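You operate a simulated robot arm through the tools that you are given. There is no shell and no other tool. Be economical: measure what you need, move in short steps, check, and stop when the job is done.

Carry out the task below with a simulated robot arm. There is one attempt and no reset: what you move stays moved.

Task
Stir one spoonful of black dye evenly into the white pot.
Fine: all stands on the mortar bench; use the pale paddle, spill nothing, put spoon and paddle back. Set down upright: white spoon, pale paddle.

It is judged by the outcome, as a careful person would: the job done as asked, and still so three seconds after it is handed in. It fails if anything else is knocked over, pushed out of place, dropped, spilled or broken.

Robot
A 7-joint arm with a two-finger parallel gripper, fixed in place. Base frame: the origin is at the foot of the arm, x ahead of it, y to its left, z up; the work surface is at about z = 0.802. Lengths are in m, angles in rad, forces in N, time in s.
With the tool pointing down near the work surface it reaches from about 0.24 to 0.68 m from the base axis. Its first joint turns from -1.152 to 1.152 rad. Payload 2.4 kg.
The tool frame sits at the grasp point between the pads (the TCP): z along the fingers, y along the line on which they close. The tips reach 0.03 m beyond it. Largest opening 0.094 m; finger width 0.028, thickness 0.01; the body of the gripper, 0.05 by 0.096 m, starts 0.055 m behind the TCP.
Orientation is that of the tool frame in the base frame, as [roll, pitch, yaw] about the fixed x, y, z axes, in that order (R = Rz(yaw) Ry(pitch) Rx(roll)). With the fingers straight down and closing along the base's y, the tool's x points along the base's -x, its y along +y and its z along -z.

Tools
- The arm moves only by the tool servo_tool. Its argument "increments" is text: rows parted by semicolons, each of 7 numbers parted by spaces: the turn, a rotation vector about the base's x, y, z in rad, then the shift along the base's x, y, z in m, then the opening in per cent of the stroke, from 0 (shut) to 100 (fully open). In form: ax ay az tx ty tz grip; .... A call has 1 to 12 rows; each row is the pose to reach, as a shift and turn from the pose commanded when the call began. A row lasts 0.2 s, in which the tool goes at most 0.05 m and 0.15 rad; a call with a longer step from one row to the next is refused whole, and so is a gripper value outside its range. Where a pose cannot be reached the arm comes as near as it can. A force on the tool above 40 N (or 10 N above the force at the start of the call, whichever is more), or a blocked arm, ends the call early, and 0.2 s more pass. The fingers move at their own pace (about 0.153 m/s each) and stop on an object; they squeeze with about 44 N. The grip force told is the motor's: it shows also when the fingers shut on nothing. Time passes only in rows, and 0.2 s behind the last, so rows that repeat a pose let the fingers close. It gives the time, the measured TCP pose, the force on the tool (base axes), the opening and the grip force at its end, in the units of the frame above (readings bear some noise), with the torque about the TCP (base axes, N m) and any sound that the robot's microphone picked up.
- Cameras (640 x 400 px; columns grow to the right, rows downward): "scene" is fixed at [0.0328, 0.4808, 1.4573]; the picture's right is [-0.73, -0.69, 0.00], its down [-0.35, 0.37, -0.86] and it looks along [0.59, -0.63, -0.51] (base axes); focal length 315 px, centre (320, 200). "wrist" rides on the gripper at [0.076, 0.014, -0.102] in the tool frame; the picture's right is [-0.18, 0.98, 0.00], its down [-0.75, -0.14, -0.64] and it looks along [-0.63, -0.12, 0.77] (tool axes); focal length 243 px, centre (320, 200). There is no depth. A picture from a camera that has moved, and an enlarged one, comes with that camera's place and axes in the base frame and with its lens. The place of the scene camera against the robot may be out by one fixed shift of up to 0.018 m in any direction.
- snapshot(camera): a new picture of that camera. No time passes.
- zoom(camera, box): a new picture of the part [left, top, right, bottom] of that camera's present view, enlarged. No time passes.
- hand_in(): hands the job in; it is judged then, once.

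Go step by step. Nothing tells you positions but the pictures and the camera data: compare them with the known pose of the tool, close in by small moves and look again before you grip or let go. The budget is 120 turns and 64 pictures, counting those below and the enlarged ones. Unless the task says otherwise, let go and move clear before handing in, and close with one line.

The tools are called after "Request:" as a command line: name --argument value ..., lists and objects as JSON in quotes. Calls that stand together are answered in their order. servo_tool: Moves the arm, as the interface text tells. Its arguments: {"type":"object","properties":{"increments":{"type":"string"}},"required":["increments"]} The other tools are called the same way: snapshot (camera) takes a picture; zoom (camera, box) takes an enlarged picture of a part of a camera's view; hand_in () hands the job in.

At the start:

```text
t: 0.0
ee_pos: [0.4667, -0.0334, 1.2295]
ee_rot: [-3.141, 0.002, -3.141]
contact_force: [0.2, -0.4, 0.7]
torque: [0.02, 0.02, 0.0]
finger_gap: 0.094
finger_force: 0.1
```

scene: 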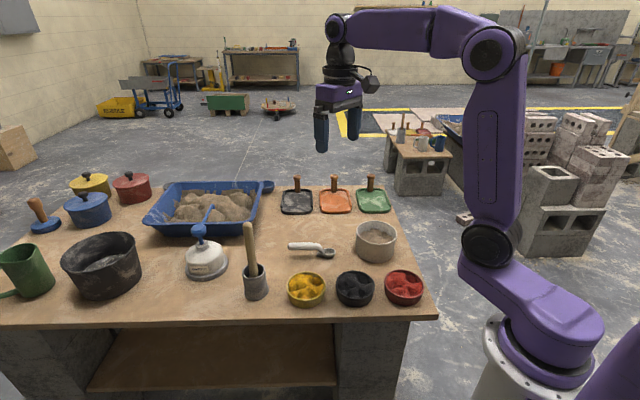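
wrist: 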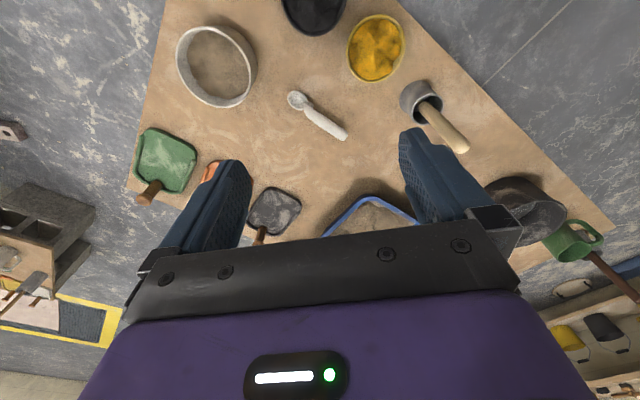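

The bench holds a white pot with a pale mix, a white spoon lying flat, dye bowls (yellow, black, red), and a pale paddle standing in a small grey holder. I'll look closer before moving.

Request:
zoom --camera "scene" --box '[220, 200, 440, 337]'

Request:
zoom --camera "wrist" --box '[160, 0, 480, 200]'

```text
2.91 times, centred on (330, 268) of scene
camera zoom: at [0.0328, 0.4808, 1.4573], right [-0.73, -0.69, 0.0], down [-0.35, 0.37, -0.86], along [0.59, -0.63, -0.51], focal length 917 px, centre (291, 1)
```

zoom: 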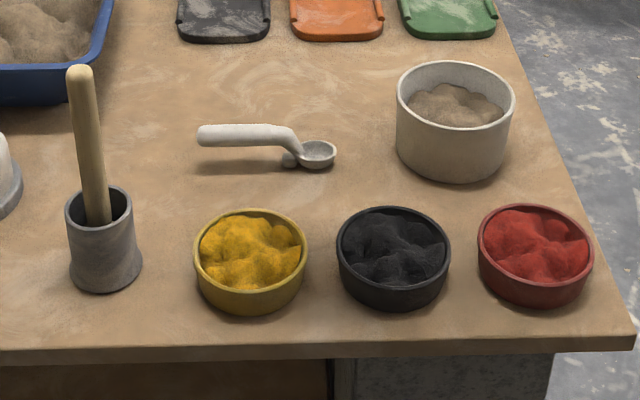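

```text
2.00 times, centred on (320, 100) of wrist
camera zoom: at [0.3908, -0.0179, 1.3319], right [0.18, 0.98, 0.0], down [0.75, -0.14, 0.64], along [0.63, -0.12, -0.77], focal length 485 px, centre (320, 400)
```

zoom: 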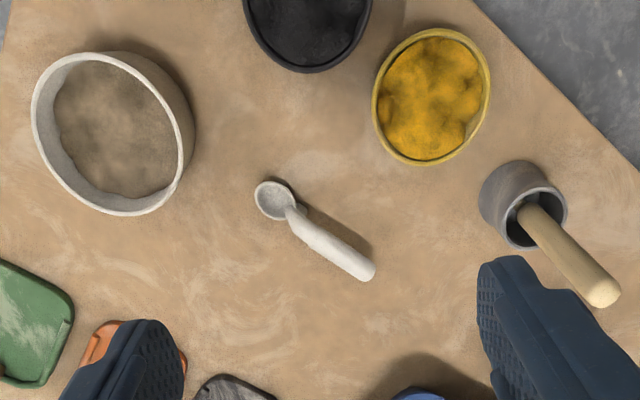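

The spoon lies near (0.54,-0.10) to (0.63,-0.015), black dye near (0.378,-0.027), white pot near (0.448,-0.21), and the paddle stands near (0.585,0.146). I'll move above the spoon handle, turned to close across it.

Request:
servo_tool --increments "0 0 0.14 0.025 -0.002 -0.04 100; 0 0 0.28 0.05 -0.004 -0.08 100; 0 0 0.42 0.075 -0.006 -0.12 100; 0 0 0.56 0.1 -0.009 -0.16 100; 0 0 0.70 0.12 -0.012 -0.2 60; 0 0 0.70 0.133 -0.012 -0.24 60; 0 0 0.70 0.133 -0.012 -0.26 60"

Request:
snapshot --camera "wrist"

Request:
zoom --camera "scene" --box '[150, 180, 390, 330]'

```text
t: 1.6
ee_pos: [0.6001, -0.0448, 0.9684]
ee_rot: [-3.141, 0.0, -2.44]
contact_force: [0.4, 0.3, -0.8]
torque: [-0.04, 0.0, 0.01]
finger_gap: 0.0565
finger_force: 0.1
```

```text
59 pictures are left
camera wrist: at [0.5325, -0.0816, 1.07], right [-0.49, 0.87, 0.0], down [0.67, 0.38, 0.64], along [0.56, 0.32, -0.77], focal length 243 px, centre (320, 200)
```

wrist: 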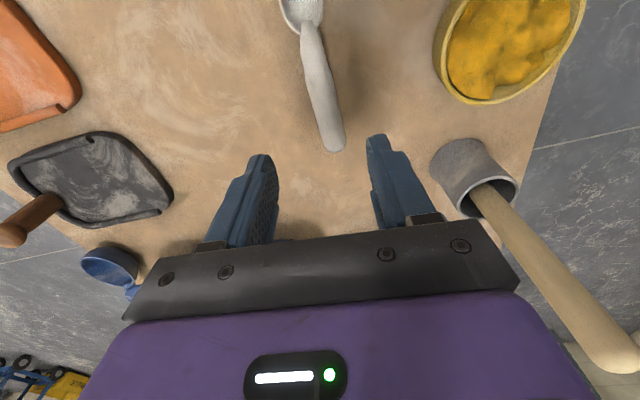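

```text
2.67 times, centred on (270, 255) of scene
camera zoom: at [0.0328, 0.4808, 1.4573], right [-0.73, -0.69, 0.0], down [-0.35, 0.37, -0.86], along [0.59, -0.63, -0.51], focal length 840 px, centre (453, 53)
```

zoom: 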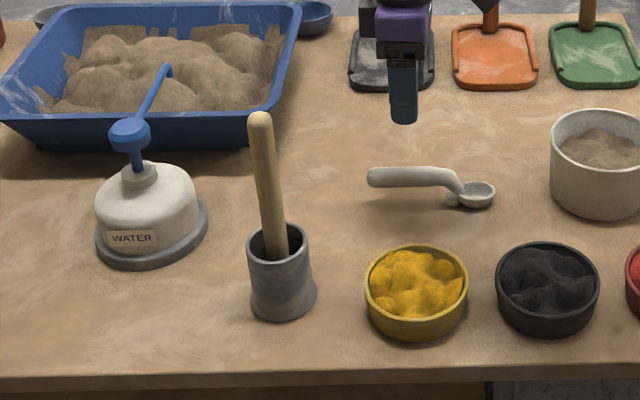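

The handle runs at 45° through about (0.60,-0.037), around z 0.83. I'll align and come down most of the way, then check.

Request:
servo_tool --increments "0 0 0.085 0.003 0.009 -0.03 60; 0 0 0.085 0.003 0.009 -0.07 60; 0 0 0.085 0.003 0.009 -0.085 60"

Request:
snapshot --camera "wrist"

Request:
zoom --camera "scene" --box '[250, 190, 390, 277]'

```text
t: 2.4
ee_pos: [0.6029, -0.0352, 0.8848]
ee_rot: [3.14, -0.001, -2.357]
contact_force: [-0.1, 0.1, 1.7]
torque: [0.01, 0.02, -0.02]
finger_gap: 0.0564
finger_force: 0.1
```

```text
57 pictures are left
camera wrist: at [0.5392, -0.0785, 0.9861], right [-0.56, 0.83, 0.0], down [0.63, 0.43, 0.64], along [0.53, 0.36, -0.77], focal length 243 px, centre (320, 200)
```

wrist: 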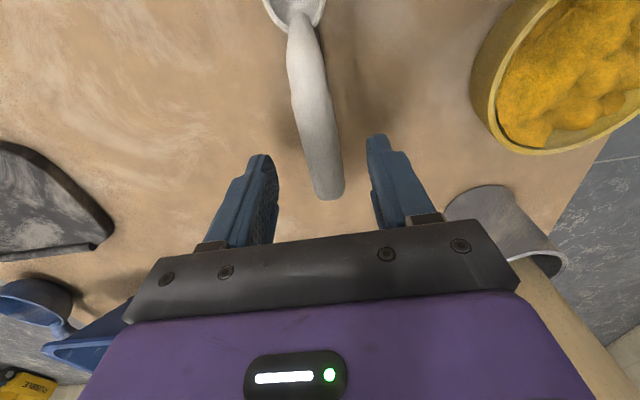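

```text
4.57 times, centred on (320, 234) of scene
camera zoom: at [0.0328, 0.4808, 1.4573], right [-0.73, -0.69, 0.0], down [-0.35, 0.37, -0.86], along [0.59, -0.63, -0.51], focal length 1440 px, centre (320, 47)
```

zoom: 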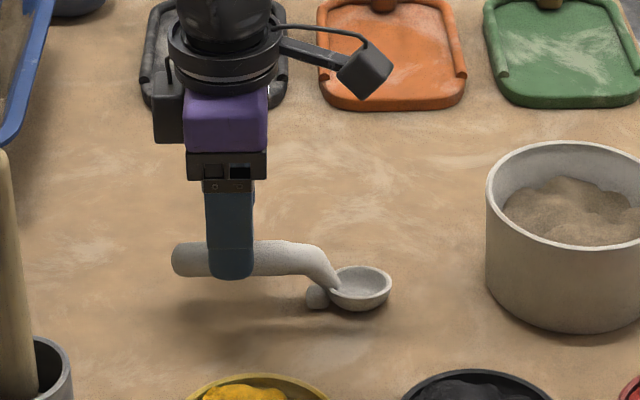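

The handle is centred and aligned between the fingers. I'll go down and close.

Request:
servo_tool --increments "0 0 0 0 0 -0.022 60; 0 0 0 0 0 -0.044 60; 0 0 0 0 0 -0.044 60; 0 0 0 0 0 -0.044 0; 0 0 0 0 0 -0.044 0; 0 0 0 0 0 -0.044 0"

Request:
zoom --camera "scene" --box '[250, 190, 390, 277]'

```text
t: 3.8
ee_pos: [0.6028, -0.0372, 0.8408]
ee_rot: [-3.142, -0.002, -2.357]
contact_force: [0.0, 0.0, -0.1]
torque: [0.05, -0.06, -0.01]
finger_gap: 0.0278
finger_force: 43.4
```

```text
4.57 times, centred on (320, 234) of scene
camera zoom: at [0.0328, 0.4808, 1.4573], right [-0.73, -0.69, 0.0], down [-0.35, 0.37, -0.86], along [0.59, -0.63, -0.51], focal length 1440 px, centre (320, 47)
```

zoom: 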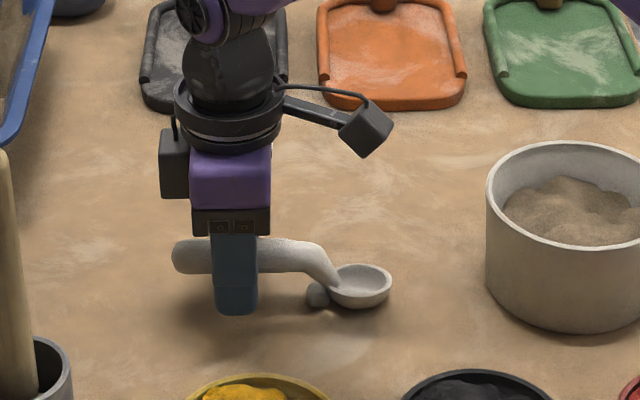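

The spoon handle is gripped (gap 0.028). I'll lift it a little and check that it holds.

Request:
servo_tool --increments "0 0 0 0 0 0.01 0; 0 0 0 0 0 0.03 0; 0 0 0 0 0 0.06 0; 0 0 0 0 0 0.09 0; 0 0 0 0 0 0.12 0"

Request:
snapshot --camera "wrist"

Request:
zoom --camera "scene" --box '[230, 150, 430, 275]'

```text
t: 5.0
ee_pos: [0.6022, -0.0361, 0.9599]
ee_rot: [-3.14, -0.001, -2.355]
contact_force: [0.4, 0.2, -1.0]
torque: [0.04, -0.03, 0.0]
finger_gap: 0.0275
finger_force: 44.2
```

```text
54 pictures are left
camera wrist: at [0.539, -0.0788, 1.0627], right [-0.56, 0.83, 0.0], down [0.63, 0.43, 0.64], along [0.53, 0.36, -0.77], focal length 243 px, centre (320, 200)
```

wrist: 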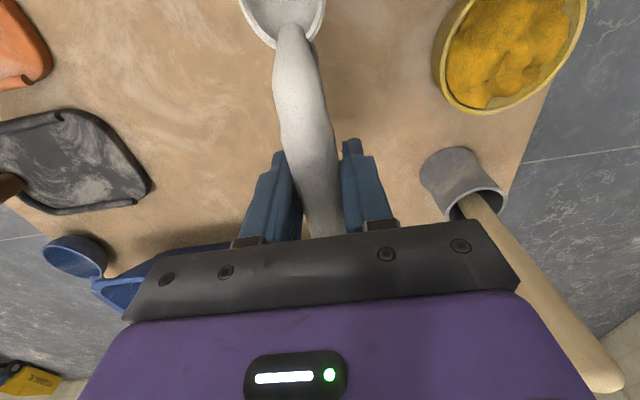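

```text
3.20 times, centred on (330, 212) of scene
camera zoom: at [0.0328, 0.4808, 1.4573], right [-0.73, -0.69, 0.0], down [-0.35, 0.37, -0.86], along [0.59, -0.63, -0.51], focal length 1008 px, centre (288, 160)
```

zoom: 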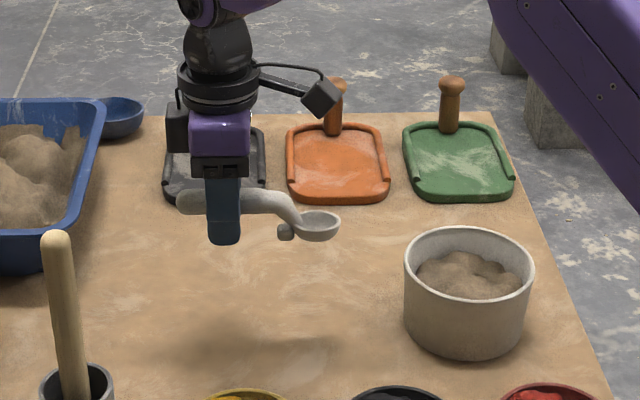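

The spoon is held level, its bowl about 0.075 m ahead of the TCP and roughly 0.025 below. I'll turn it so the handle points away from the base and measure the black bowl and white pot with the wrist camera.

Request:
servo_tool --increments "0 0 -0.14 -0.025 0 0.02 0; 0 0 -0.28 -0.05 0 0.04 0; 0 0 -0.42 -0.075 0 0.06 0; 0 0 -0.56 -0.1 0 0.08 0; 0 0 -0.70 -0.125 0 0.1 0; 0 0 -0.84 -0.15 0 0.1 0; 0 0 -0.98 -0.175 -0.01 0.1 0; 0 0 -1.047 -0.19 -0.014 0.1 0; 0 0 -1.047 -0.19 -0.014 0.1 0"

Request:
snapshot --camera "wrist"

Request:
snapshot --camera "scene"

```text
t: 7.0
ee_pos: [0.4124, -0.0493, 1.0606]
ee_rot: [-3.141, 0.001, 2.879]
contact_force: [0.3, -0.6, -0.9]
torque: [0.01, -0.07, 0.02]
finger_gap: 0.0275
finger_force: 44.1
```

```text
52 pictures are left
camera wrist: at [0.3428, -0.0146, 1.1626], right [0.43, 0.9, 0.0], down [0.69, -0.33, 0.64], along [0.58, -0.28, -0.77], focal length 243 px, centre (320, 200)
```

wrist: 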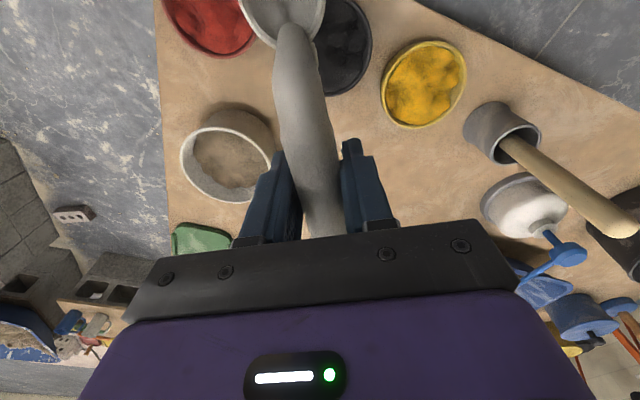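

```text
51 pictures are left
```

scene: 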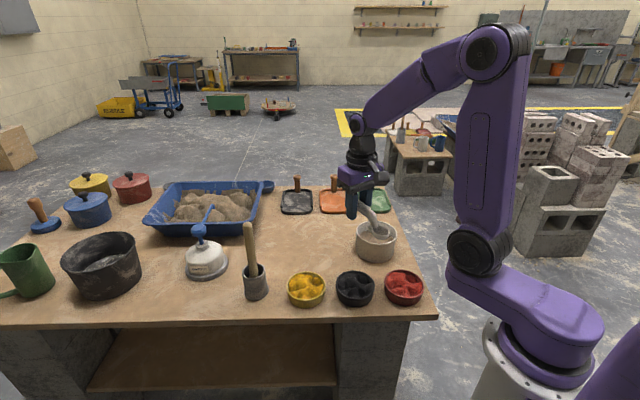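

Black bowl centre comes out near (0.385,-0.031) and pot centre near (0.450,-0.210). I'll tilt the spoon nose-down above the black dye and check before dipping.

Request:
servo_tool --increments "-0.0389 -0.1449 0 0.01 0.001 -0.02 0; -0.0777 -0.2898 0 0.02 0.0015 -0.04 0; -0.1166 -0.4347 0 0.03 0.002 -0.06 0; -0.1554 -0.5796 0 0.0346 0.0027 -0.08 0; -0.1554 -0.5796 0 0.0346 0.0027 -0.0999 0; -0.1554 -0.5796 0 0.0346 0.0027 -0.0999 0"

Request:
snapshot --camera "wrist"

Request:
zoom --camera "scene" --box '[270, 190, 430, 310]'

```text
t: 8.4
ee_pos: [0.4473, -0.0461, 0.9598]
ee_rot: [-3.141, 0.601, 2.879]
contact_force: [-0.2, -0.4, -0.6]
torque: [0.0, -0.05, 0.0]
finger_gap: 0.0276
finger_force: 44.0
```

```text
50 pictures are left
camera wrist: at [0.3342, -0.0008, 1.002], right [0.4, 0.91, 0.1], down [0.21, -0.2, 0.96], along [0.89, -0.36, -0.28], focal length 243 px, centre (320, 200)
```

wrist: 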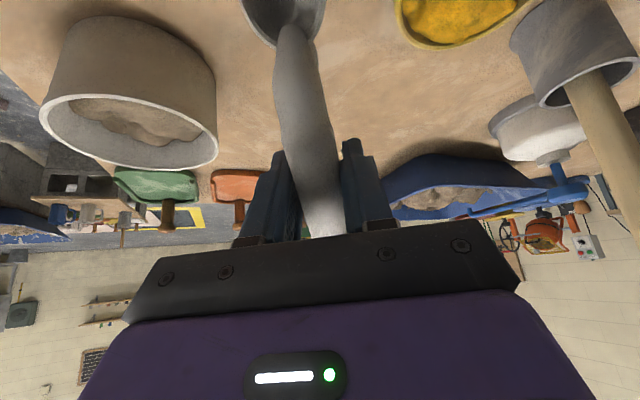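

```text
3.33 times, centred on (350, 250) of scene
camera zoom: at [0.0328, 0.4808, 1.4573], right [-0.73, -0.69, 0.0], down [-0.35, 0.37, -0.86], along [0.59, -0.63, -0.51], focal length 1050 px, centre (220, 33)
```

zoom: 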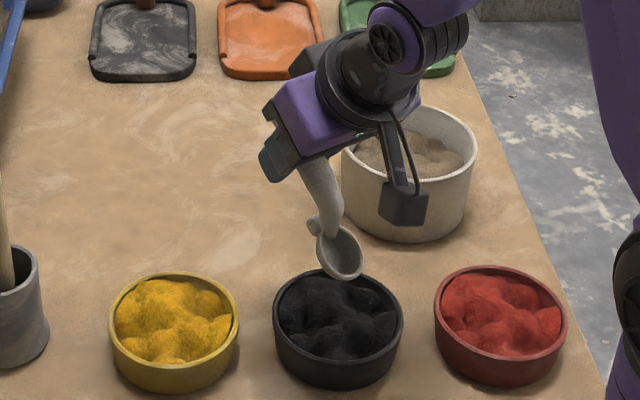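

The spoon sits right over the black bowl, the same camera offset showing for both. I'll dip, sweep forward while levelling, and lift.

Request:
servo_tool --increments "0 0 0 0 0.003 -0.03 0; 0 0 0 0 0.005 -0.055 0; 0 0 0 0 0.005 -0.072 0; 0 0 0 0 0.005 -0.072 0; 0.0259 0.0966 0 -0.0089 0.0074 -0.0816 0; 0.0518 0.1932 0 -0.008 0.007 -0.079 0; 0.0777 0.2898 0 -0.0072 0.0069 -0.0756 0; 0.1036 0.3864 0 -0.004 0.006 -0.073 0; 0.1295 0.483 0 0 0.005 -0.0696 0; 0.1554 0.5796 0 0.0024 0.0044 -0.05 0; 0.1554 0.5796 0 0.0024 0.0044 -0.02 0; 0.1554 0.5796 0 0.0024 0.0044 -0.01 0"

Request:
snapshot --camera "wrist"

Request:
zoom --camera "scene" --box '[270, 190, 430, 310]'

```text
t: 11.0
ee_pos: [0.4486, -0.0425, 0.951]
ee_rot: [3.142, -0.004, 2.88]
contact_force: [0.2, -0.5, -1.1]
torque: [-0.03, -0.05, -0.01]
finger_gap: 0.0278
finger_force: 44.0
```

```text
48 pictures are left
camera wrist: at [0.3795, -0.0082, 1.0534], right [0.43, 0.9, 0.0], down [0.69, -0.33, 0.64], along [0.58, -0.28, -0.77], focal length 243 px, centre (320, 200)
```

wrist: 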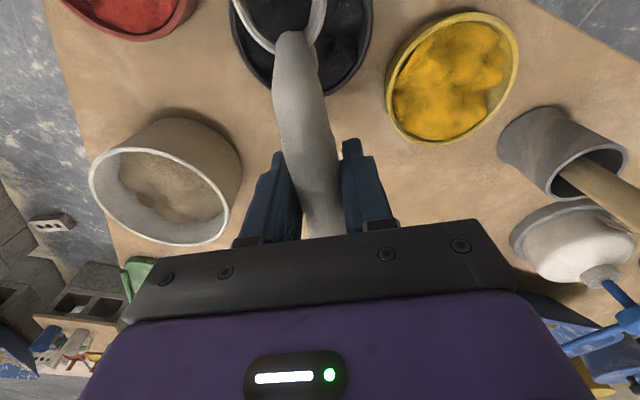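

```text
3.33 times, centred on (350, 250) of scene
camera zoom: at [0.0328, 0.4808, 1.4573], right [-0.73, -0.69, 0.0], down [-0.35, 0.37, -0.86], along [0.59, -0.63, -0.51], focal length 1050 px, centre (220, 33)
```

zoom: 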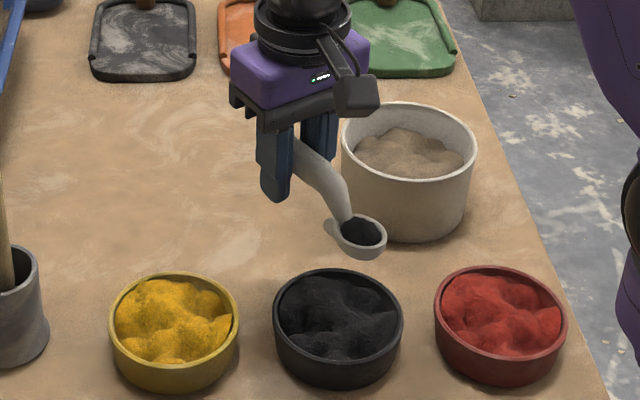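

The spoon came up with a level load of black dye, nothing spilled. I'll carry it level over the white pot.

Request:
servo_tool --increments "0 0 0 0.005 -0.013 0.015 0; 0 0 0 0.015 -0.04 0.03 0; 0 0 0 0.027 -0.07 0.03 0; 0 0 0 0.039 -0.1 0.03 0; 0 0 0 0.051 -0.13 0.03 0; 0 0 0 0.063 -0.16 0.03 0; 0 0 0 0.070 -0.18 0.03 0; 0 0 0 0.0727 -0.1861 0.03 0; 0 0 0 0.0727 -0.1861 0.03 0"

Request:
snapshot --camera "wrist"

Request:
zoom --camera "scene" --box '[270, 170, 430, 290]'

```text
t: 13.0
ee_pos: [0.5229, -0.2292, 0.9797]
ee_rot: [-3.14, -0.001, 2.88]
contact_force: [0.4, 0.2, -1.4]
torque: [-0.04, -0.11, 0.01]
finger_gap: 0.0279
finger_force: 43.8
```

```text
46 pictures are left
camera wrist: at [0.4532, -0.1951, 1.0821], right [0.43, 0.9, 0.0], down [0.69, -0.33, 0.64], along [0.58, -0.28, -0.77], focal length 243 px, centre (320, 200)
```

wrist: 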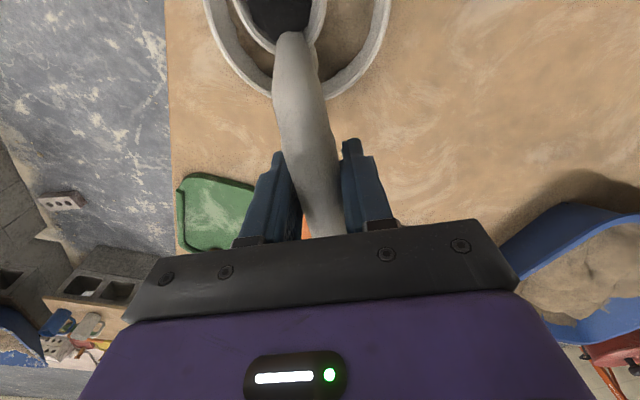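

```text
3.33 times, centred on (350, 230) of scene
camera zoom: at [0.0328, 0.4808, 1.4573], right [-0.73, -0.69, 0.0], down [-0.35, 0.37, -0.86], along [0.59, -0.63, -0.51], focal length 1050 px, centre (220, 100)
```

zoom: 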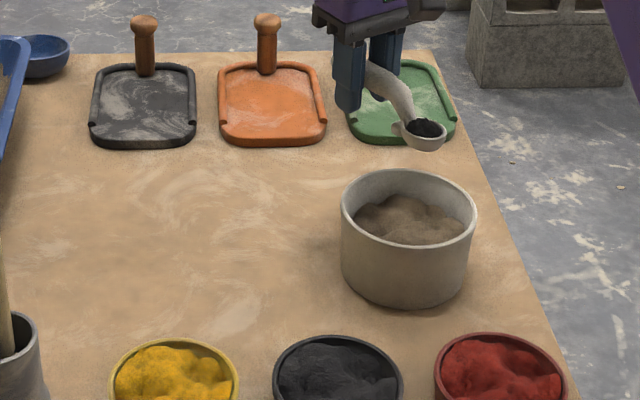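

The spoon is over the pot. I'll lower it and tip it nose-down in steps, keeping the lip over the middle of the pot.

Request:
servo_tool --increments "0 0 0 0.001 0.003 -0.03 0; 0 0 0 0.0015 0.006 -0.055 0; -0.0389 -0.1449 0 0 0.0065 -0.053 0; -0.0777 -0.2898 0 -0.0033 0.0073 -0.0444 0; -0.1166 -0.4347 0 -0.0105 0.009 -0.036 0; -0.1554 -0.5796 0 -0.0183 0.0113 -0.0271 0; -0.1943 -0.7245 0 -0.028 0.014 -0.021 0; -0.2331 -0.8694 0 -0.0377 0.0165 -0.0152 0; -0.2331 -0.8694 0 -0.0377 0.0165 -0.0152 0"

Request:
zoom --camera "scene" --box '[270, 170, 430, 290]'

```text
t: 15.0
ee_pos: [0.4836, -0.212, 0.9644]
ee_rot: [3.139, 0.901, 2.879]
contact_force: [0.7, 0.1, -1.1]
torque: [0.01, -0.03, -0.04]
finger_gap: 0.0274
finger_force: 44.8
out of reach, approached as far as the arm can: row 6
```

```text
3.33 times, centred on (350, 230) of scene
camera zoom: at [0.0328, 0.4808, 1.4573], right [-0.73, -0.69, 0.0], down [-0.35, 0.37, -0.86], along [0.59, -0.63, -0.51], focal length 1050 px, centre (220, 100)
```

zoom: 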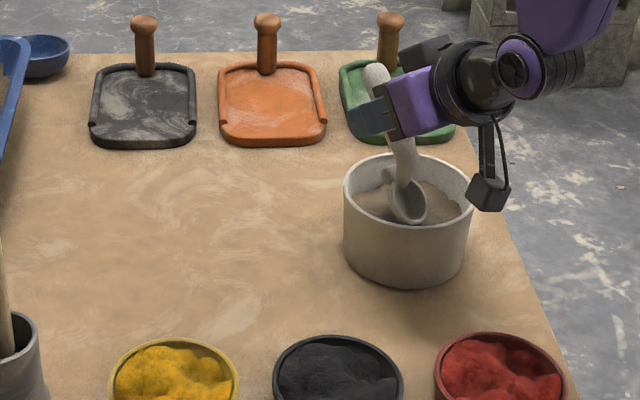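

The pot looks to have shifted slightly away from the camera during the tilt. I need a closer look before doing anything more.

Request:
zoom --camera "scene" --box '[340, 185, 420, 245]'

Request:
snapshot --camera "wrist"

```text
6.67 times, centred on (380, 215) of scene
camera zoom: at [0.0328, 0.4808, 1.4573], right [-0.73, -0.69, 0.0], down [-0.35, 0.37, -0.86], along [0.59, -0.63, -0.51], focal length 2101 px, centre (-80, 100)
```

zoom: 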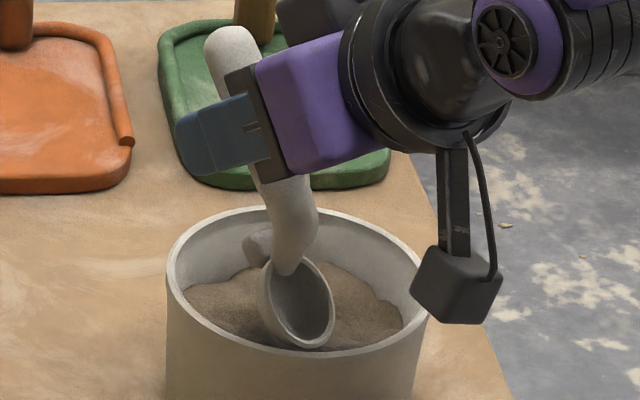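

```text
42 pictures are left
camera wrist: at [0.3644, -0.1645, 0.9688], right [0.36, 0.92, 0.15], down [-0.07, -0.13, 0.99], along [0.93, -0.37, 0.02], focal length 243 px, centre (320, 200)
```

wrist: 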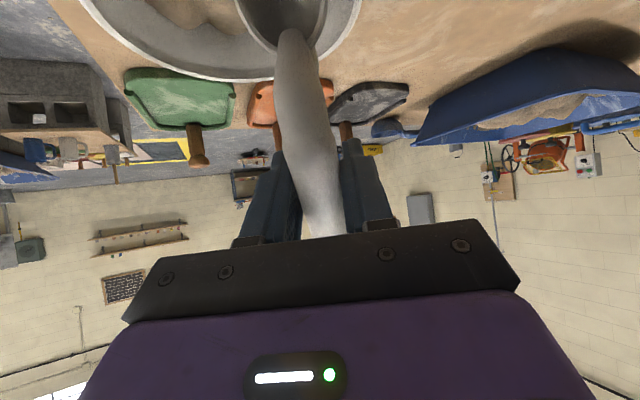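

The spoon is empty now; its heel seems to have nudged the pot wall. I'll raise it straight up and inspect the pot.

Request:
servo_tool --increments "0 0 0 0 0 0.02 0; 0 0 0 0 0 0.05 0; 0 0 0 0 0 0.08 0; 0 0 0 0 0 0.11 0; 0.0389 0.1449 0 0 0 0.12 0; 0.0777 0.2898 0 0 0 0.12 0; 0.1166 0.4347 0 0 0 0.12 0"

Request:
zoom --camera "scene" --box '[320, 185, 420, 260]'

Request:
snapshot --camera "wrist"

```text
t: 16.6
ee_pos: [0.4838, -0.212, 1.0853]
ee_rot: [3.141, 0.449, 2.879]
contact_force: [0.1, -0.3, -0.4]
torque: [-0.01, -0.08, 0.0]
finger_gap: 0.0274
finger_force: 44.0
```

```text
5.33 times, centred on (370, 222) of scene
camera zoom: at [0.0328, 0.4808, 1.4573], right [-0.73, -0.69, 0.0], down [-0.35, 0.37, -0.86], along [0.59, -0.63, -0.51], focal length 1681 px, centre (53, 80)
```

zoom: 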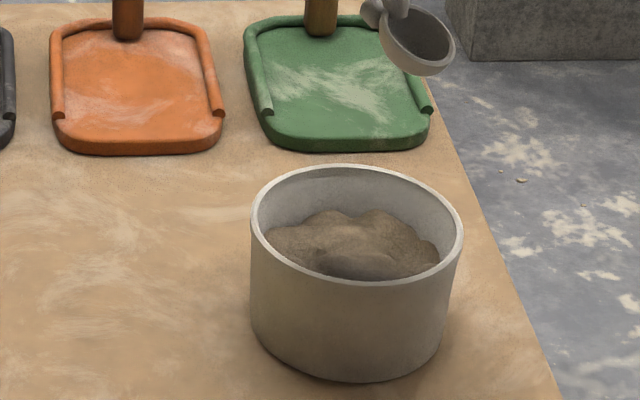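

```text
40 pictures are left
camera wrist: at [0.3789, -0.1686, 1.1446], right [0.41, 0.91, 0.08], down [0.35, -0.24, 0.91], along [0.84, -0.35, -0.42], focal length 243 px, centre (320, 200)
```

wrist: 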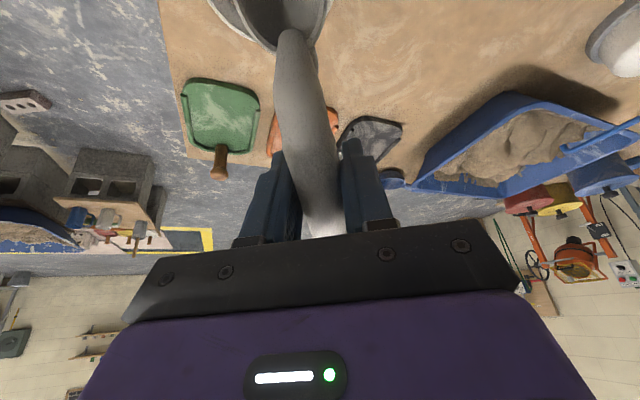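

The dye went into the pot, none outside. The spoon may have turned slightly in the grip; I'll level the tool at height and compare.

Request:
servo_tool --increments "0.0389 0.1449 0 0.01 0 0 0; 0.0777 0.2898 0 0.02 0.01 0 0; 0.1166 0.4347 0 0.03 0.02 0 0; 0.1166 0.4347 0 0.03 0.02 0 0"

Request:
snapshot --camera "wrist"

Request:
snapshot --camera "scene"

```text
t: 17.6
ee_pos: [0.5154, -0.1926, 1.0844]
ee_rot: [-3.14, 0.0, 2.879]
contact_force: [-0.2, -0.3, -1.3]
torque: [-0.03, -0.02, 0.0]
finger_gap: 0.0274
finger_force: 43.9
```

```text
39 pictures are left
camera wrist: at [0.4465, -0.1586, 1.1871], right [0.43, 0.9, 0.0], down [0.69, -0.33, 0.64], along [0.58, -0.28, -0.77], focal length 243 px, centre (320, 200)
```

wrist: 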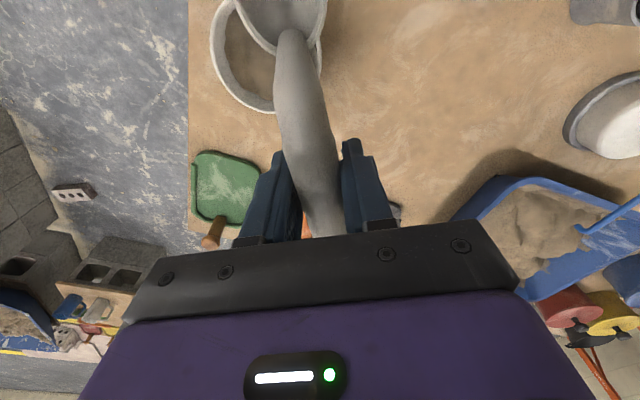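

```text
38 pictures are left
```

scene: 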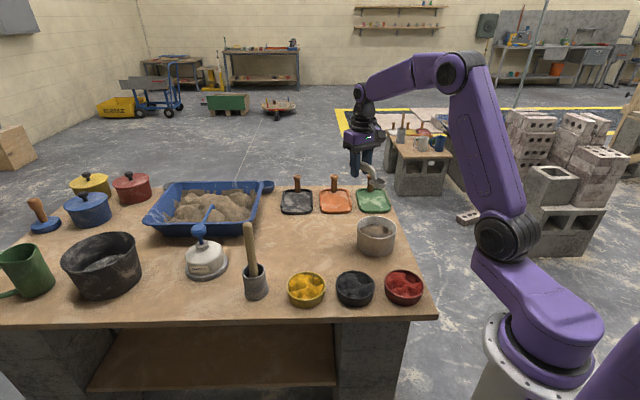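

The spoon still looks nearly level. I'll carry it back above its resting place and check its attitude there.

Request:
servo_tool --increments "0 0 0.14 0.012 0.022 0 0; 0 0 0.28 0.025 0.044 0 0; 0 0 0.42 0.037 0.066 -0.02 0; 0 0 0.56 0.05 0.088 -0.04 0; 0 0 0.70 0.062 0.11 -0.06 0; 0 0 0.84 0.075 0.132 -0.09 0; 0 0 0.98 0.082 0.145 -0.12 0; 0 0 1.047 0.088 0.1565 -0.16 0; 0 0 1.047 0.088 0.1565 -0.2 0; 0 0 1.047 0.088 0.1565 -0.205 0"

Request:
zoom --camera "scene" --box '[250, 190, 390, 277]'

Request:
snapshot --camera "wrist"

```text
t: 19.8
ee_pos: [0.603, -0.0352, 0.8789]
ee_rot: [-3.141, 0.0, -2.356]
contact_force: [-0.7, -0.4, -0.4]
torque: [0.04, -0.06, 0.0]
finger_gap: 0.0276
finger_force: 43.8
```

```text
4.57 times, centred on (320, 234) of scene
camera zoom: at [0.0328, 0.4808, 1.4573], right [-0.73, -0.69, 0.0], down [-0.35, 0.37, -0.86], along [0.59, -0.63, -0.51], focal length 1440 px, centre (320, 47)
```

zoom: 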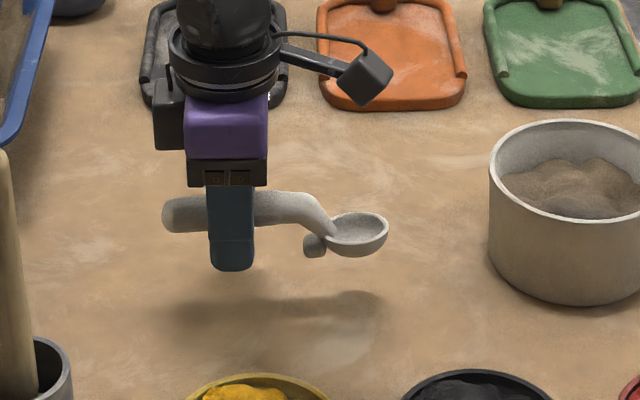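

```text
36 pictures are left
camera wrist: at [0.5392, -0.0786, 0.9812], right [-0.56, 0.83, 0.0], down [0.63, 0.43, 0.64], along [0.53, 0.36, -0.77], focal length 243 px, centre (320, 200)
```

wrist: 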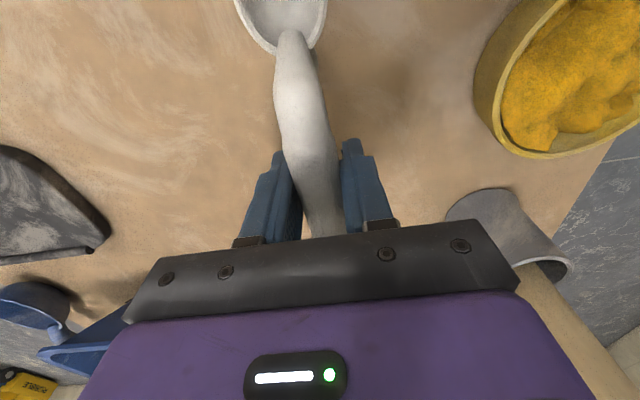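

The spoon sits about 0.07 rad nose-up in the grip; I'll compensate with a small tilt, set it down and release.

Request:
servo_tool --increments "0.05 -0.05 0 0 0 -0.015 0; 0.05 -0.05 0 0 0 -0.03 0; 0.05 -0.05 0 0 0 -0.038 0; 0.05 -0.05 0 0 0 -0.039 0"

Request:
zoom --camera "scene" --box '[250, 190, 390, 277]'

```text
t: 20.8
ee_pos: [0.6028, -0.0367, 0.8412]
ee_rot: [3.141, 0.071, -2.357]
contact_force: [0.5, 0.4, -1.2]
torque: [0.03, -0.05, 0.04]
finger_gap: 0.0276
finger_force: 43.8
```

```text
4.57 times, centred on (320, 234) of scene
camera zoom: at [0.0328, 0.4808, 1.4573], right [-0.73, -0.69, 0.0], down [-0.35, 0.37, -0.86], along [0.59, -0.63, -0.51], focal length 1440 px, centre (320, 47)
```

zoom: 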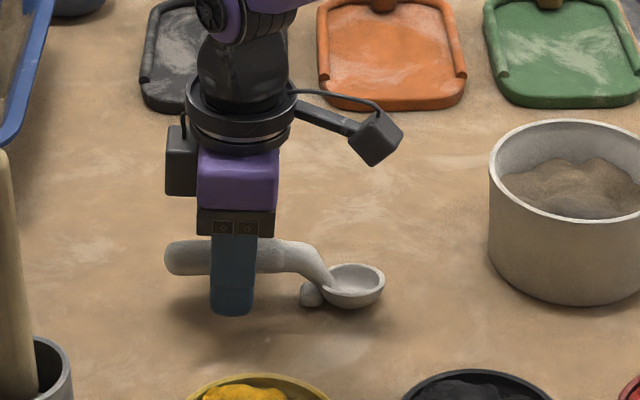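

Nearly down; it is a couple of millimetres high. I'll lower slightly, open, and rise clear.

Request:
servo_tool --increments "0 0 0 -0.002 -0.002 -0.001 0; 0 0 0 -0.003 -0.003 -0.002 0; 0 0 0 -0.003 -0.003 -0.002 15; 0 0 0 -0.003 -0.003 -0.002 60; 0 0 0 -0.003 -0.003 -0.002 60; 0 0 0 -0.003 -0.003 0.03 60; 0 0 0 -0.003 -0.003 0.07 60; 0 0 0 -0.003 -0.003 0.11 60"

Request:
zoom --camera "scene" --box '[210, 170, 430, 307]'

Request:
snapshot --camera "wrist"

```text
t: 22.6
ee_pos: [0.6008, -0.0391, 0.9498]
ee_rot: [-3.141, 0.07, -2.358]
contact_force: [-0.5, 0.7, 0.0]
torque: [0.0, 0.03, 0.0]
finger_gap: 0.0567
finger_force: 0.1
```

```text
2.91 times, centred on (320, 238) of scene
camera zoom: at [0.0328, 0.4808, 1.4573], right [-0.73, -0.69, 0.0], down [-0.35, 0.37, -0.86], along [0.59, -0.63, -0.51], focal length 917 px, centre (320, 88)
```

zoom: 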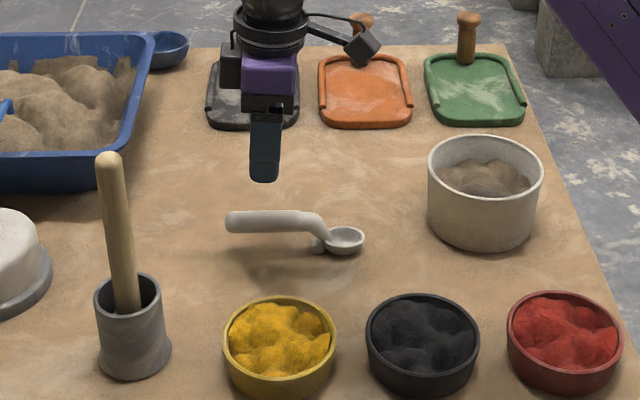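

```text
33 pictures are left
camera wrist: at [0.5319, -0.0866, 1.0464], right [-0.56, 0.83, 0.01], down [0.6, 0.4, 0.69], along [0.57, 0.4, -0.72], focal length 243 px, centre (320, 200)
```

wrist: 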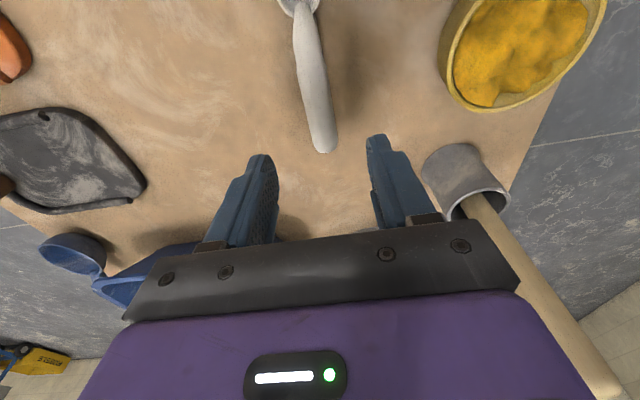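

The spoon is back upright where it was. Next I rise, square up, and move over the paddle handle with the gripper open.

Request:
servo_tool --increments "-0.05 0.05 0 0 0 0.05 80; -0.05 0.05 0 0 0 0.1 80; -0.05 0.05 0 0 0 0.15 80; -0.05 0.05 0 0 0 0.19 80"

Request:
servo_tool --increments "0 0 -0.14 -0.005 0.03 0 80; 0 0 -0.28 -0.01 0.06 0 80; 0 0 -0.42 -0.015 0.09 0 80; 0 0 -0.56 -0.02 0.12 0 80; 0 0 -0.70 -0.022 0.15 0 80; 0 0 -0.785 -0.022 0.186 0 80; 0 0 -0.785 -0.022 0.186 0 80"

Request:
snapshot --camera "wrist"

Request:
zoom --camera "scene" --box '[170, 140, 350, 310]'

```text
t: 23.6
ee_pos: [0.6023, -0.0361, 1.1421]
ee_rot: [3.141, -0.003, -2.355]
contact_force: [-0.4, 0.0, -0.1]
torque: [0.0, 0.01, 0.01]
finger_gap: 0.0751
finger_force: 0.1
```

```text
t: 25.2
ee_pos: [0.5779, 0.147, 1.1416]
ee_rot: [-3.141, 0.0, 3.139]
contact_force: [0.1, -0.2, 0.0]
torque: [-0.03, -0.01, 0.03]
finger_gap: 0.0751
finger_force: 0.0
```

```text
32 pictures are left
camera wrist: at [0.5022, 0.1627, 1.2438], right [0.19, 0.98, 0.0], down [0.75, -0.14, 0.64], along [0.63, -0.12, -0.77], focal length 243 px, centre (320, 200)
```

wrist: 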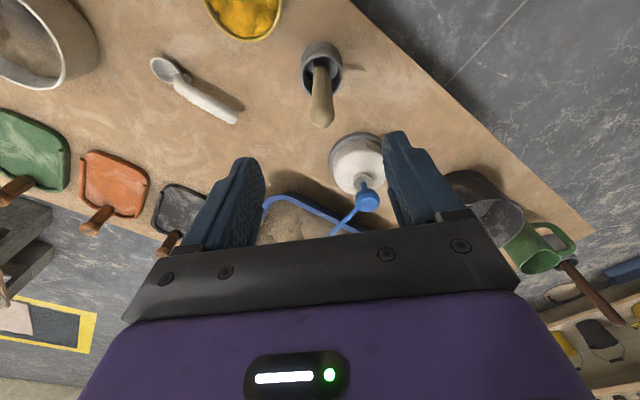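

```text
2.35 times, centred on (260, 225) of scene
camera zoom: at [0.0327, 0.4808, 1.4573], right [-0.73, -0.69, 0.0], down [-0.35, 0.37, -0.86], along [0.59, -0.63, -0.51], focal length 741 px, centre (461, 141)
```

zoom: 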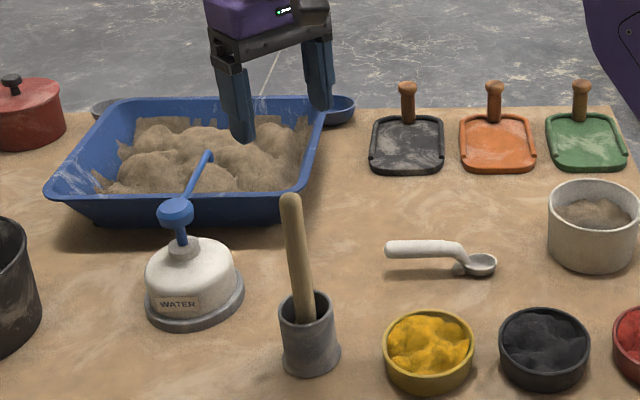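

The handle top is near (0.5825,0.148,1.02), standing upright. I'll come down over it and check before closing.

Request:
servo_tool --increments "0 0 0 0.0045 0.002 -0.04 80; 0 0 0 0.0045 0.002 -0.08 80; 0 0 0 0.0045 0.002 -0.12 80; 0 0 0 0.0045 0.002 -0.15 80; 0 0 0 0.0045 0.002 -0.152 80"

Request:
snapshot --camera "wrist"

Request:
zoom --camera "scene" --box '[190, 180, 310, 310]'

```text
t: 26.4
ee_pos: [0.5826, 0.148, 0.9889]
ee_rot: [-3.141, 0.001, 3.14]
contact_force: [0.8, -0.8, 0.9]
torque: [0.0, 0.03, 0.01]
finger_gap: 0.075
finger_force: 0.0
```

```text
30 pictures are left
camera wrist: at [0.5053, 0.1632, 1.0913], right [0.18, 0.98, 0.0], down [0.75, -0.14, 0.64], along [0.63, -0.12, -0.77], focal length 243 px, centre (320, 200)
```

wrist: 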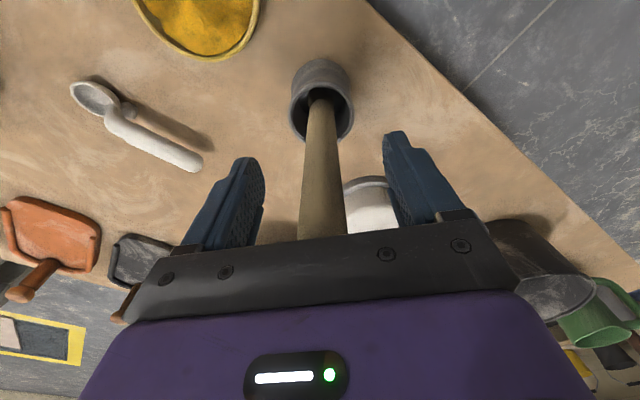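

```text
3.08 times, centred on (250, 245) of scene
camera zoom: at [0.0328, 0.4808, 1.4573], right [-0.73, -0.69, 0.0], down [-0.35, 0.37, -0.86], along [0.59, -0.63, -0.51], focal length 970 px, centre (535, 62)
```

zoom: 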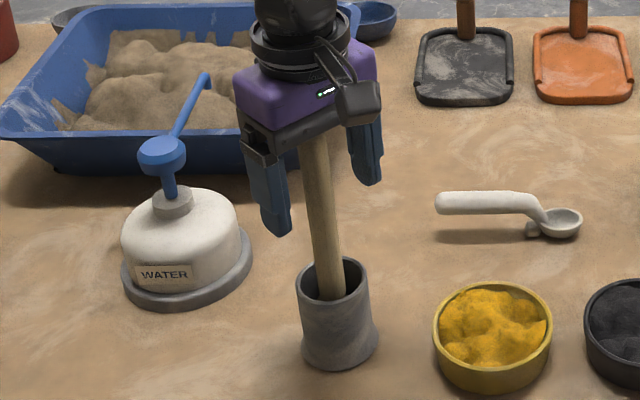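

The handle is centred between the fingers. Close and lift slowly.

Request:
servo_tool --increments "0 0 0 0 0 0 0; 0 0 0 0 0 0 0; 0 0 0 0 0 0 0; 0 0 0 0 0 0.005 0; 0 0 0 0 0 0.02 0; 0 0 0 0 0 0.04 0; 0 0 0 0 0 0.07 0; 0 0 0 0 0 0.10 0; 0 0 0 0 0 0.13 0"

Request:
zoom --camera "scene" --box '[190, 130, 310, 310]'

Request:
snapshot --camera "wrist"

```text
t: 28.4
ee_pos: [0.5816, 0.1497, 1.1215]
ee_rot: [3.14, -0.001, -3.141]
contact_force: [-0.6, 0.7, 0.3]
torque: [0.03, 0.0, 0.02]
finger_gap: 0.0298
finger_force: 44.7
```

```text
2.22 times, centred on (250, 220) of scene
camera zoom: at [0.0328, 0.4808, 1.4573], right [-0.73, -0.69, 0.0], down [-0.35, 0.37, -0.86], along [0.59, -0.63, -0.51], focal length 700 px, centre (476, 156)
```

zoom: 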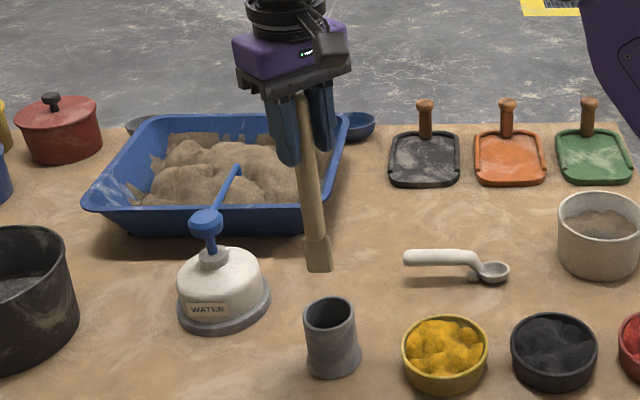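

```text
27 pictures are left
camera wrist: at [0.5067, 0.164, 1.2233], right [0.18, 0.98, 0.0], down [0.75, -0.14, 0.64], along [0.63, -0.12, -0.77], focal length 243 px, centre (320, 200)
```

wrist: 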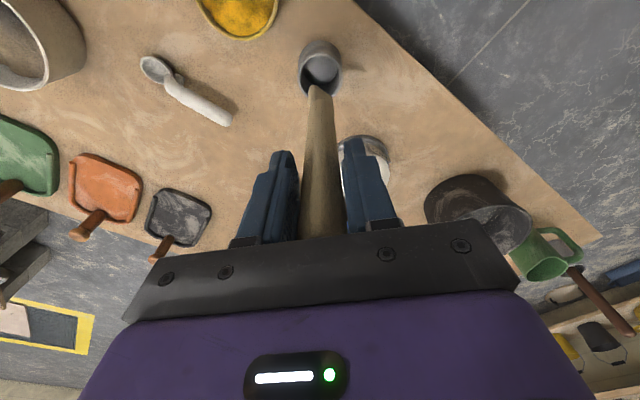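

The paddle is held upright, its blade about 0.17 m below the TCP. I'll carry it above the pot, now near (0.468,-0.235), and check.

Request:
servo_tool --increments "0 0 0 -0.008 -0.026 0.015 0; 0 0 0 -0.02 -0.068 0.015 0; 0 0 0 -0.033 -0.11 0.015 0; 0 0 0 -0.046 -0.154 0.015 0; 0 0 0 -0.059 -0.198 0.015 0; 0 0 0 -0.072 -0.242 0.015 0; 0 0 0 -0.085 -0.286 0.015 0; 0 0 0 -0.098 -0.33 0.015 0; 0 0 0 -0.109 -0.366 0.015 0; 0 0 0 -0.1142 -0.3836 0.015 0; 0 0 0 -0.1142 -0.3836 0.015 0"

Request:
snapshot --camera "wrist"

Request:
zoom --camera "scene" --box '[310, 150, 430, 270]'

```text
t: 30.8
ee_pos: [0.4685, -0.2359, 1.1369]
ee_rot: [-3.141, -0.001, 3.141]
contact_force: [-1.0, 0.9, -0.2]
torque: [0.02, -0.03, -0.01]
finger_gap: 0.03
finger_force: 44.5
```

```text
26 pictures are left
camera wrist: at [0.3926, -0.2212, 1.2391], right [0.18, 0.98, 0.0], down [0.75, -0.14, 0.64], along [0.63, -0.12, -0.77], focal length 243 px, centre (320, 200)
```

wrist: 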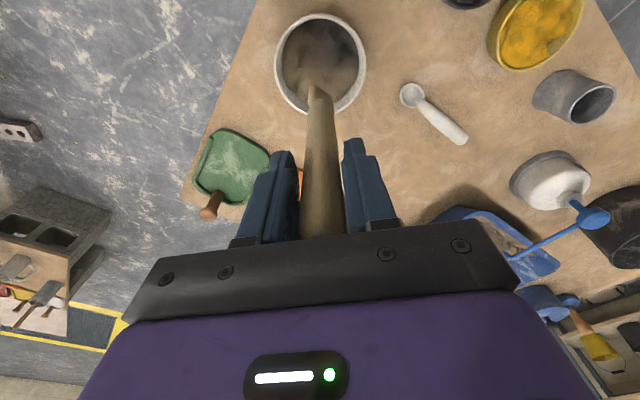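

```text
3.33 times, centred on (370, 210) of scene
camera zoom: at [0.0328, 0.4808, 1.4573], right [-0.73, -0.69, 0.0], down [-0.35, 0.37, -0.86], along [0.59, -0.63, -0.51], focal length 1050 px, centre (153, 167)
```

zoom: 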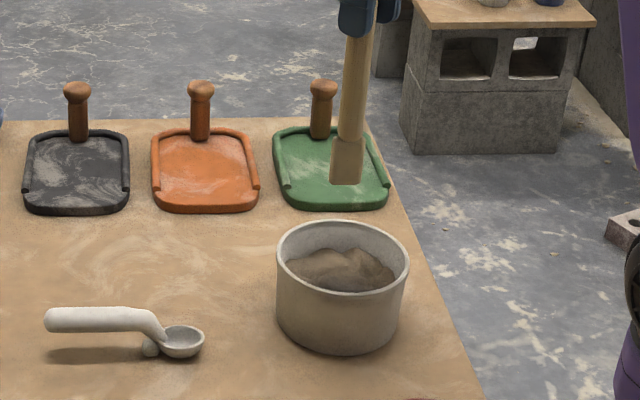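

The paddle is centred over the pot. I'll lower it into the mix carefully.

Request:
servo_tool --increments "0 0 0 0 0 -0.04 0; 0 0 0 0 0 -0.08 0; 0 0 0 0 0 -0.1 0; 0 0 0 0 0 -0.12 0; 0 0 0 0 0 -0.134 0; 0 0 0 0 0 -0.134 0"

Request:
zoom --camera "scene" --box '[340, 185, 420, 260]'

```text
t: 32.2
ee_pos: [0.4669, -0.2352, 1.001]
ee_rot: [-3.141, 0.002, -3.141]
contact_force: [0.0, -0.1, -0.9]
torque: [0.01, 0.05, 0.0]
finger_gap: 0.0299
finger_force: 44.5
```

```text
5.33 times, centred on (380, 222) of scene
camera zoom: at [0.0328, 0.4808, 1.4573], right [-0.73, -0.69, 0.0], down [-0.35, 0.37, -0.86], along [0.59, -0.63, -0.51], focal length 1681 px, centre (0, 80)
```

zoom: 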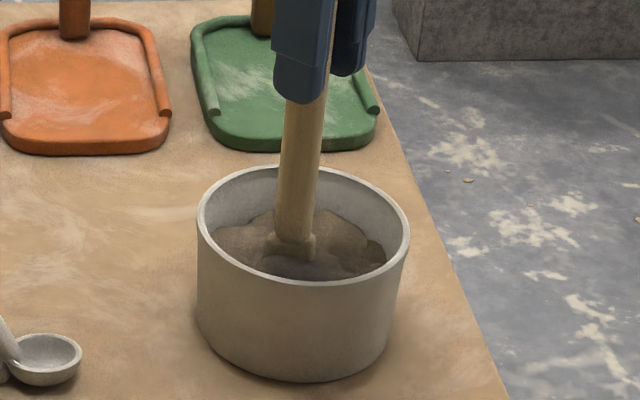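

The blade is in the mix with no floor contact. I'll start stirring in a gentle circle of 0.025 m.

Request:
servo_tool --increments "0 0 0 0.025 0 -0.003 0; 0 0 0 0.0202 0.0147 -0.003 0; 0 0 0 0.0077 0.0238 -0.003 0; 0 0 0 -0.0077 0.0238 -0.003 0; 0 0 0 -0.0202 0.0147 -0.003 0; 0 0 0 -0.025 0 -0.003 0; 0 0 0 -0.0202 -0.0147 -0.003 0; 0 0 0 -0.0077 -0.0238 -0.003 0; 0 0 0 0.0077 -0.0238 -0.003 0; 0 0 0 0.0202 -0.0147 -0.003 0; 0 0 0 0.025 0 -0.003 0; 0 0 0 0.0202 0.0147 -0.003 0"

Request:
zoom --camera "scene" --box '[340, 185, 420, 260]'

```text
t: 34.8
ee_pos: [0.4887, -0.2202, 0.9985]
ee_rot: [3.141, 0.0, 3.141]
contact_force: [0.3, 0.7, -1.3]
torque: [0.01, -0.01, 0.03]
finger_gap: 0.0297
finger_force: 43.8
```

```text
5.33 times, centred on (380, 222) of scene
camera zoom: at [0.0328, 0.4808, 1.4573], right [-0.73, -0.69, 0.0], down [-0.35, 0.37, -0.86], along [0.59, -0.63, -0.51], focal length 1681 px, centre (0, 80)
```

zoom: 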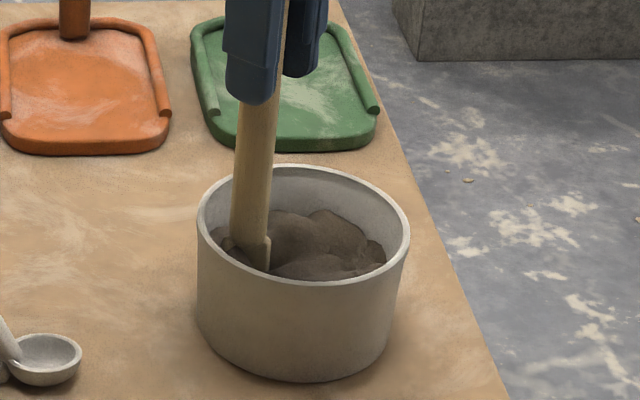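

The mix is darkening and the pot stays put. I'll keep stirring with several more loops.

Request:
servo_tool --increments "0 0 0 -0.0125 0.0091 0 0; 0 0 0 -0.0279 0.0091 0 0; 0 0 0 -0.0404 0 0 0; 0 0 0 -0.0452 -0.0147 0 0; 0 0 0 -0.0404 -0.0294 0 0; 0 0 0 -0.0279 -0.0385 0 0; 0 0 0 -0.0125 -0.0385 0 0; 0 0 0 0 -0.0294 0 0; 0 0 0 0.0048 -0.0147 0 0; 0 0 0 0 0 0 0"

Request:
servo_tool --increments "0 0 0 -0.0125 0.0091 0 0; 0 0 0 -0.0279 0.0091 0 0; 0 0 0 -0.0404 0 0 0; 0 0 0 -0.0452 -0.0147 0 0; 0 0 0 -0.0404 -0.0294 0 0; 0 0 0 -0.0279 -0.0385 0 0; 0 0 0 -0.0125 -0.0385 0 0; 0 0 0 0 -0.0294 0 0; 0 0 0 0.0048 -0.0147 0 0; 0 0 0 0 0 0 0"

Request:
servo_tool --increments "0 0 0 -0.0125 0.0091 0 0; 0 0 0 -0.0279 0.0091 0 0; 0 0 0 -0.0404 0 0 0; 0 0 0 -0.0452 -0.0147 0 0; 0 0 0 -0.0404 -0.0294 0 0; 0 0 0 -0.0279 -0.0385 0 0; 0 0 0 -0.0125 -0.0385 0 0; 0 0 0 0 -0.0294 0 0; 0 0 0 0.0048 -0.0147 0 0; 0 0 0 0 0 0 0"

Request:
zoom --camera "scene" --box '[340, 185, 420, 260]'

```text
t: 37.0
ee_pos: [0.4892, -0.2196, 0.9966]
ee_rot: [-3.141, 0.0, -3.14]
contact_force: [-0.3, 0.0, -0.4]
torque: [0.01, -0.01, 0.0]
finger_gap: 0.0299
finger_force: 43.7
```

```text
t: 39.2
ee_pos: [0.4872, -0.2189, 0.9978]
ee_rot: [-3.141, 0.001, 3.141]
contact_force: [-0.2, 0.4, -1.1]
torque: [0.0, 0.01, -0.02]
finger_gap: 0.0297
finger_force: 43.6
```

```text
t: 41.4
ee_pos: [0.4883, -0.2182, 0.9978]
ee_rot: [-3.141, 0.003, 3.14]
contact_force: [0.1, -1.2, 1.3]
torque: [-0.29, -0.1, -0.03]
finger_gap: 0.0299
finger_force: 44.2
```

```text
5.33 times, centred on (380, 222) of scene
camera zoom: at [0.0328, 0.4808, 1.4573], right [-0.73, -0.69, 0.0], down [-0.35, 0.37, -0.86], along [0.59, -0.63, -0.51], focal length 1681 px, centre (0, 80)
```

zoom: 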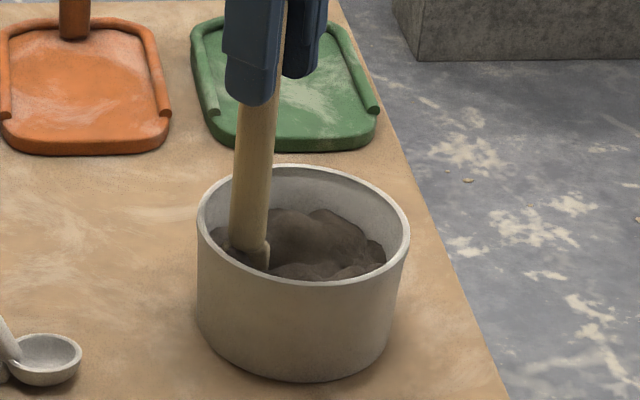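

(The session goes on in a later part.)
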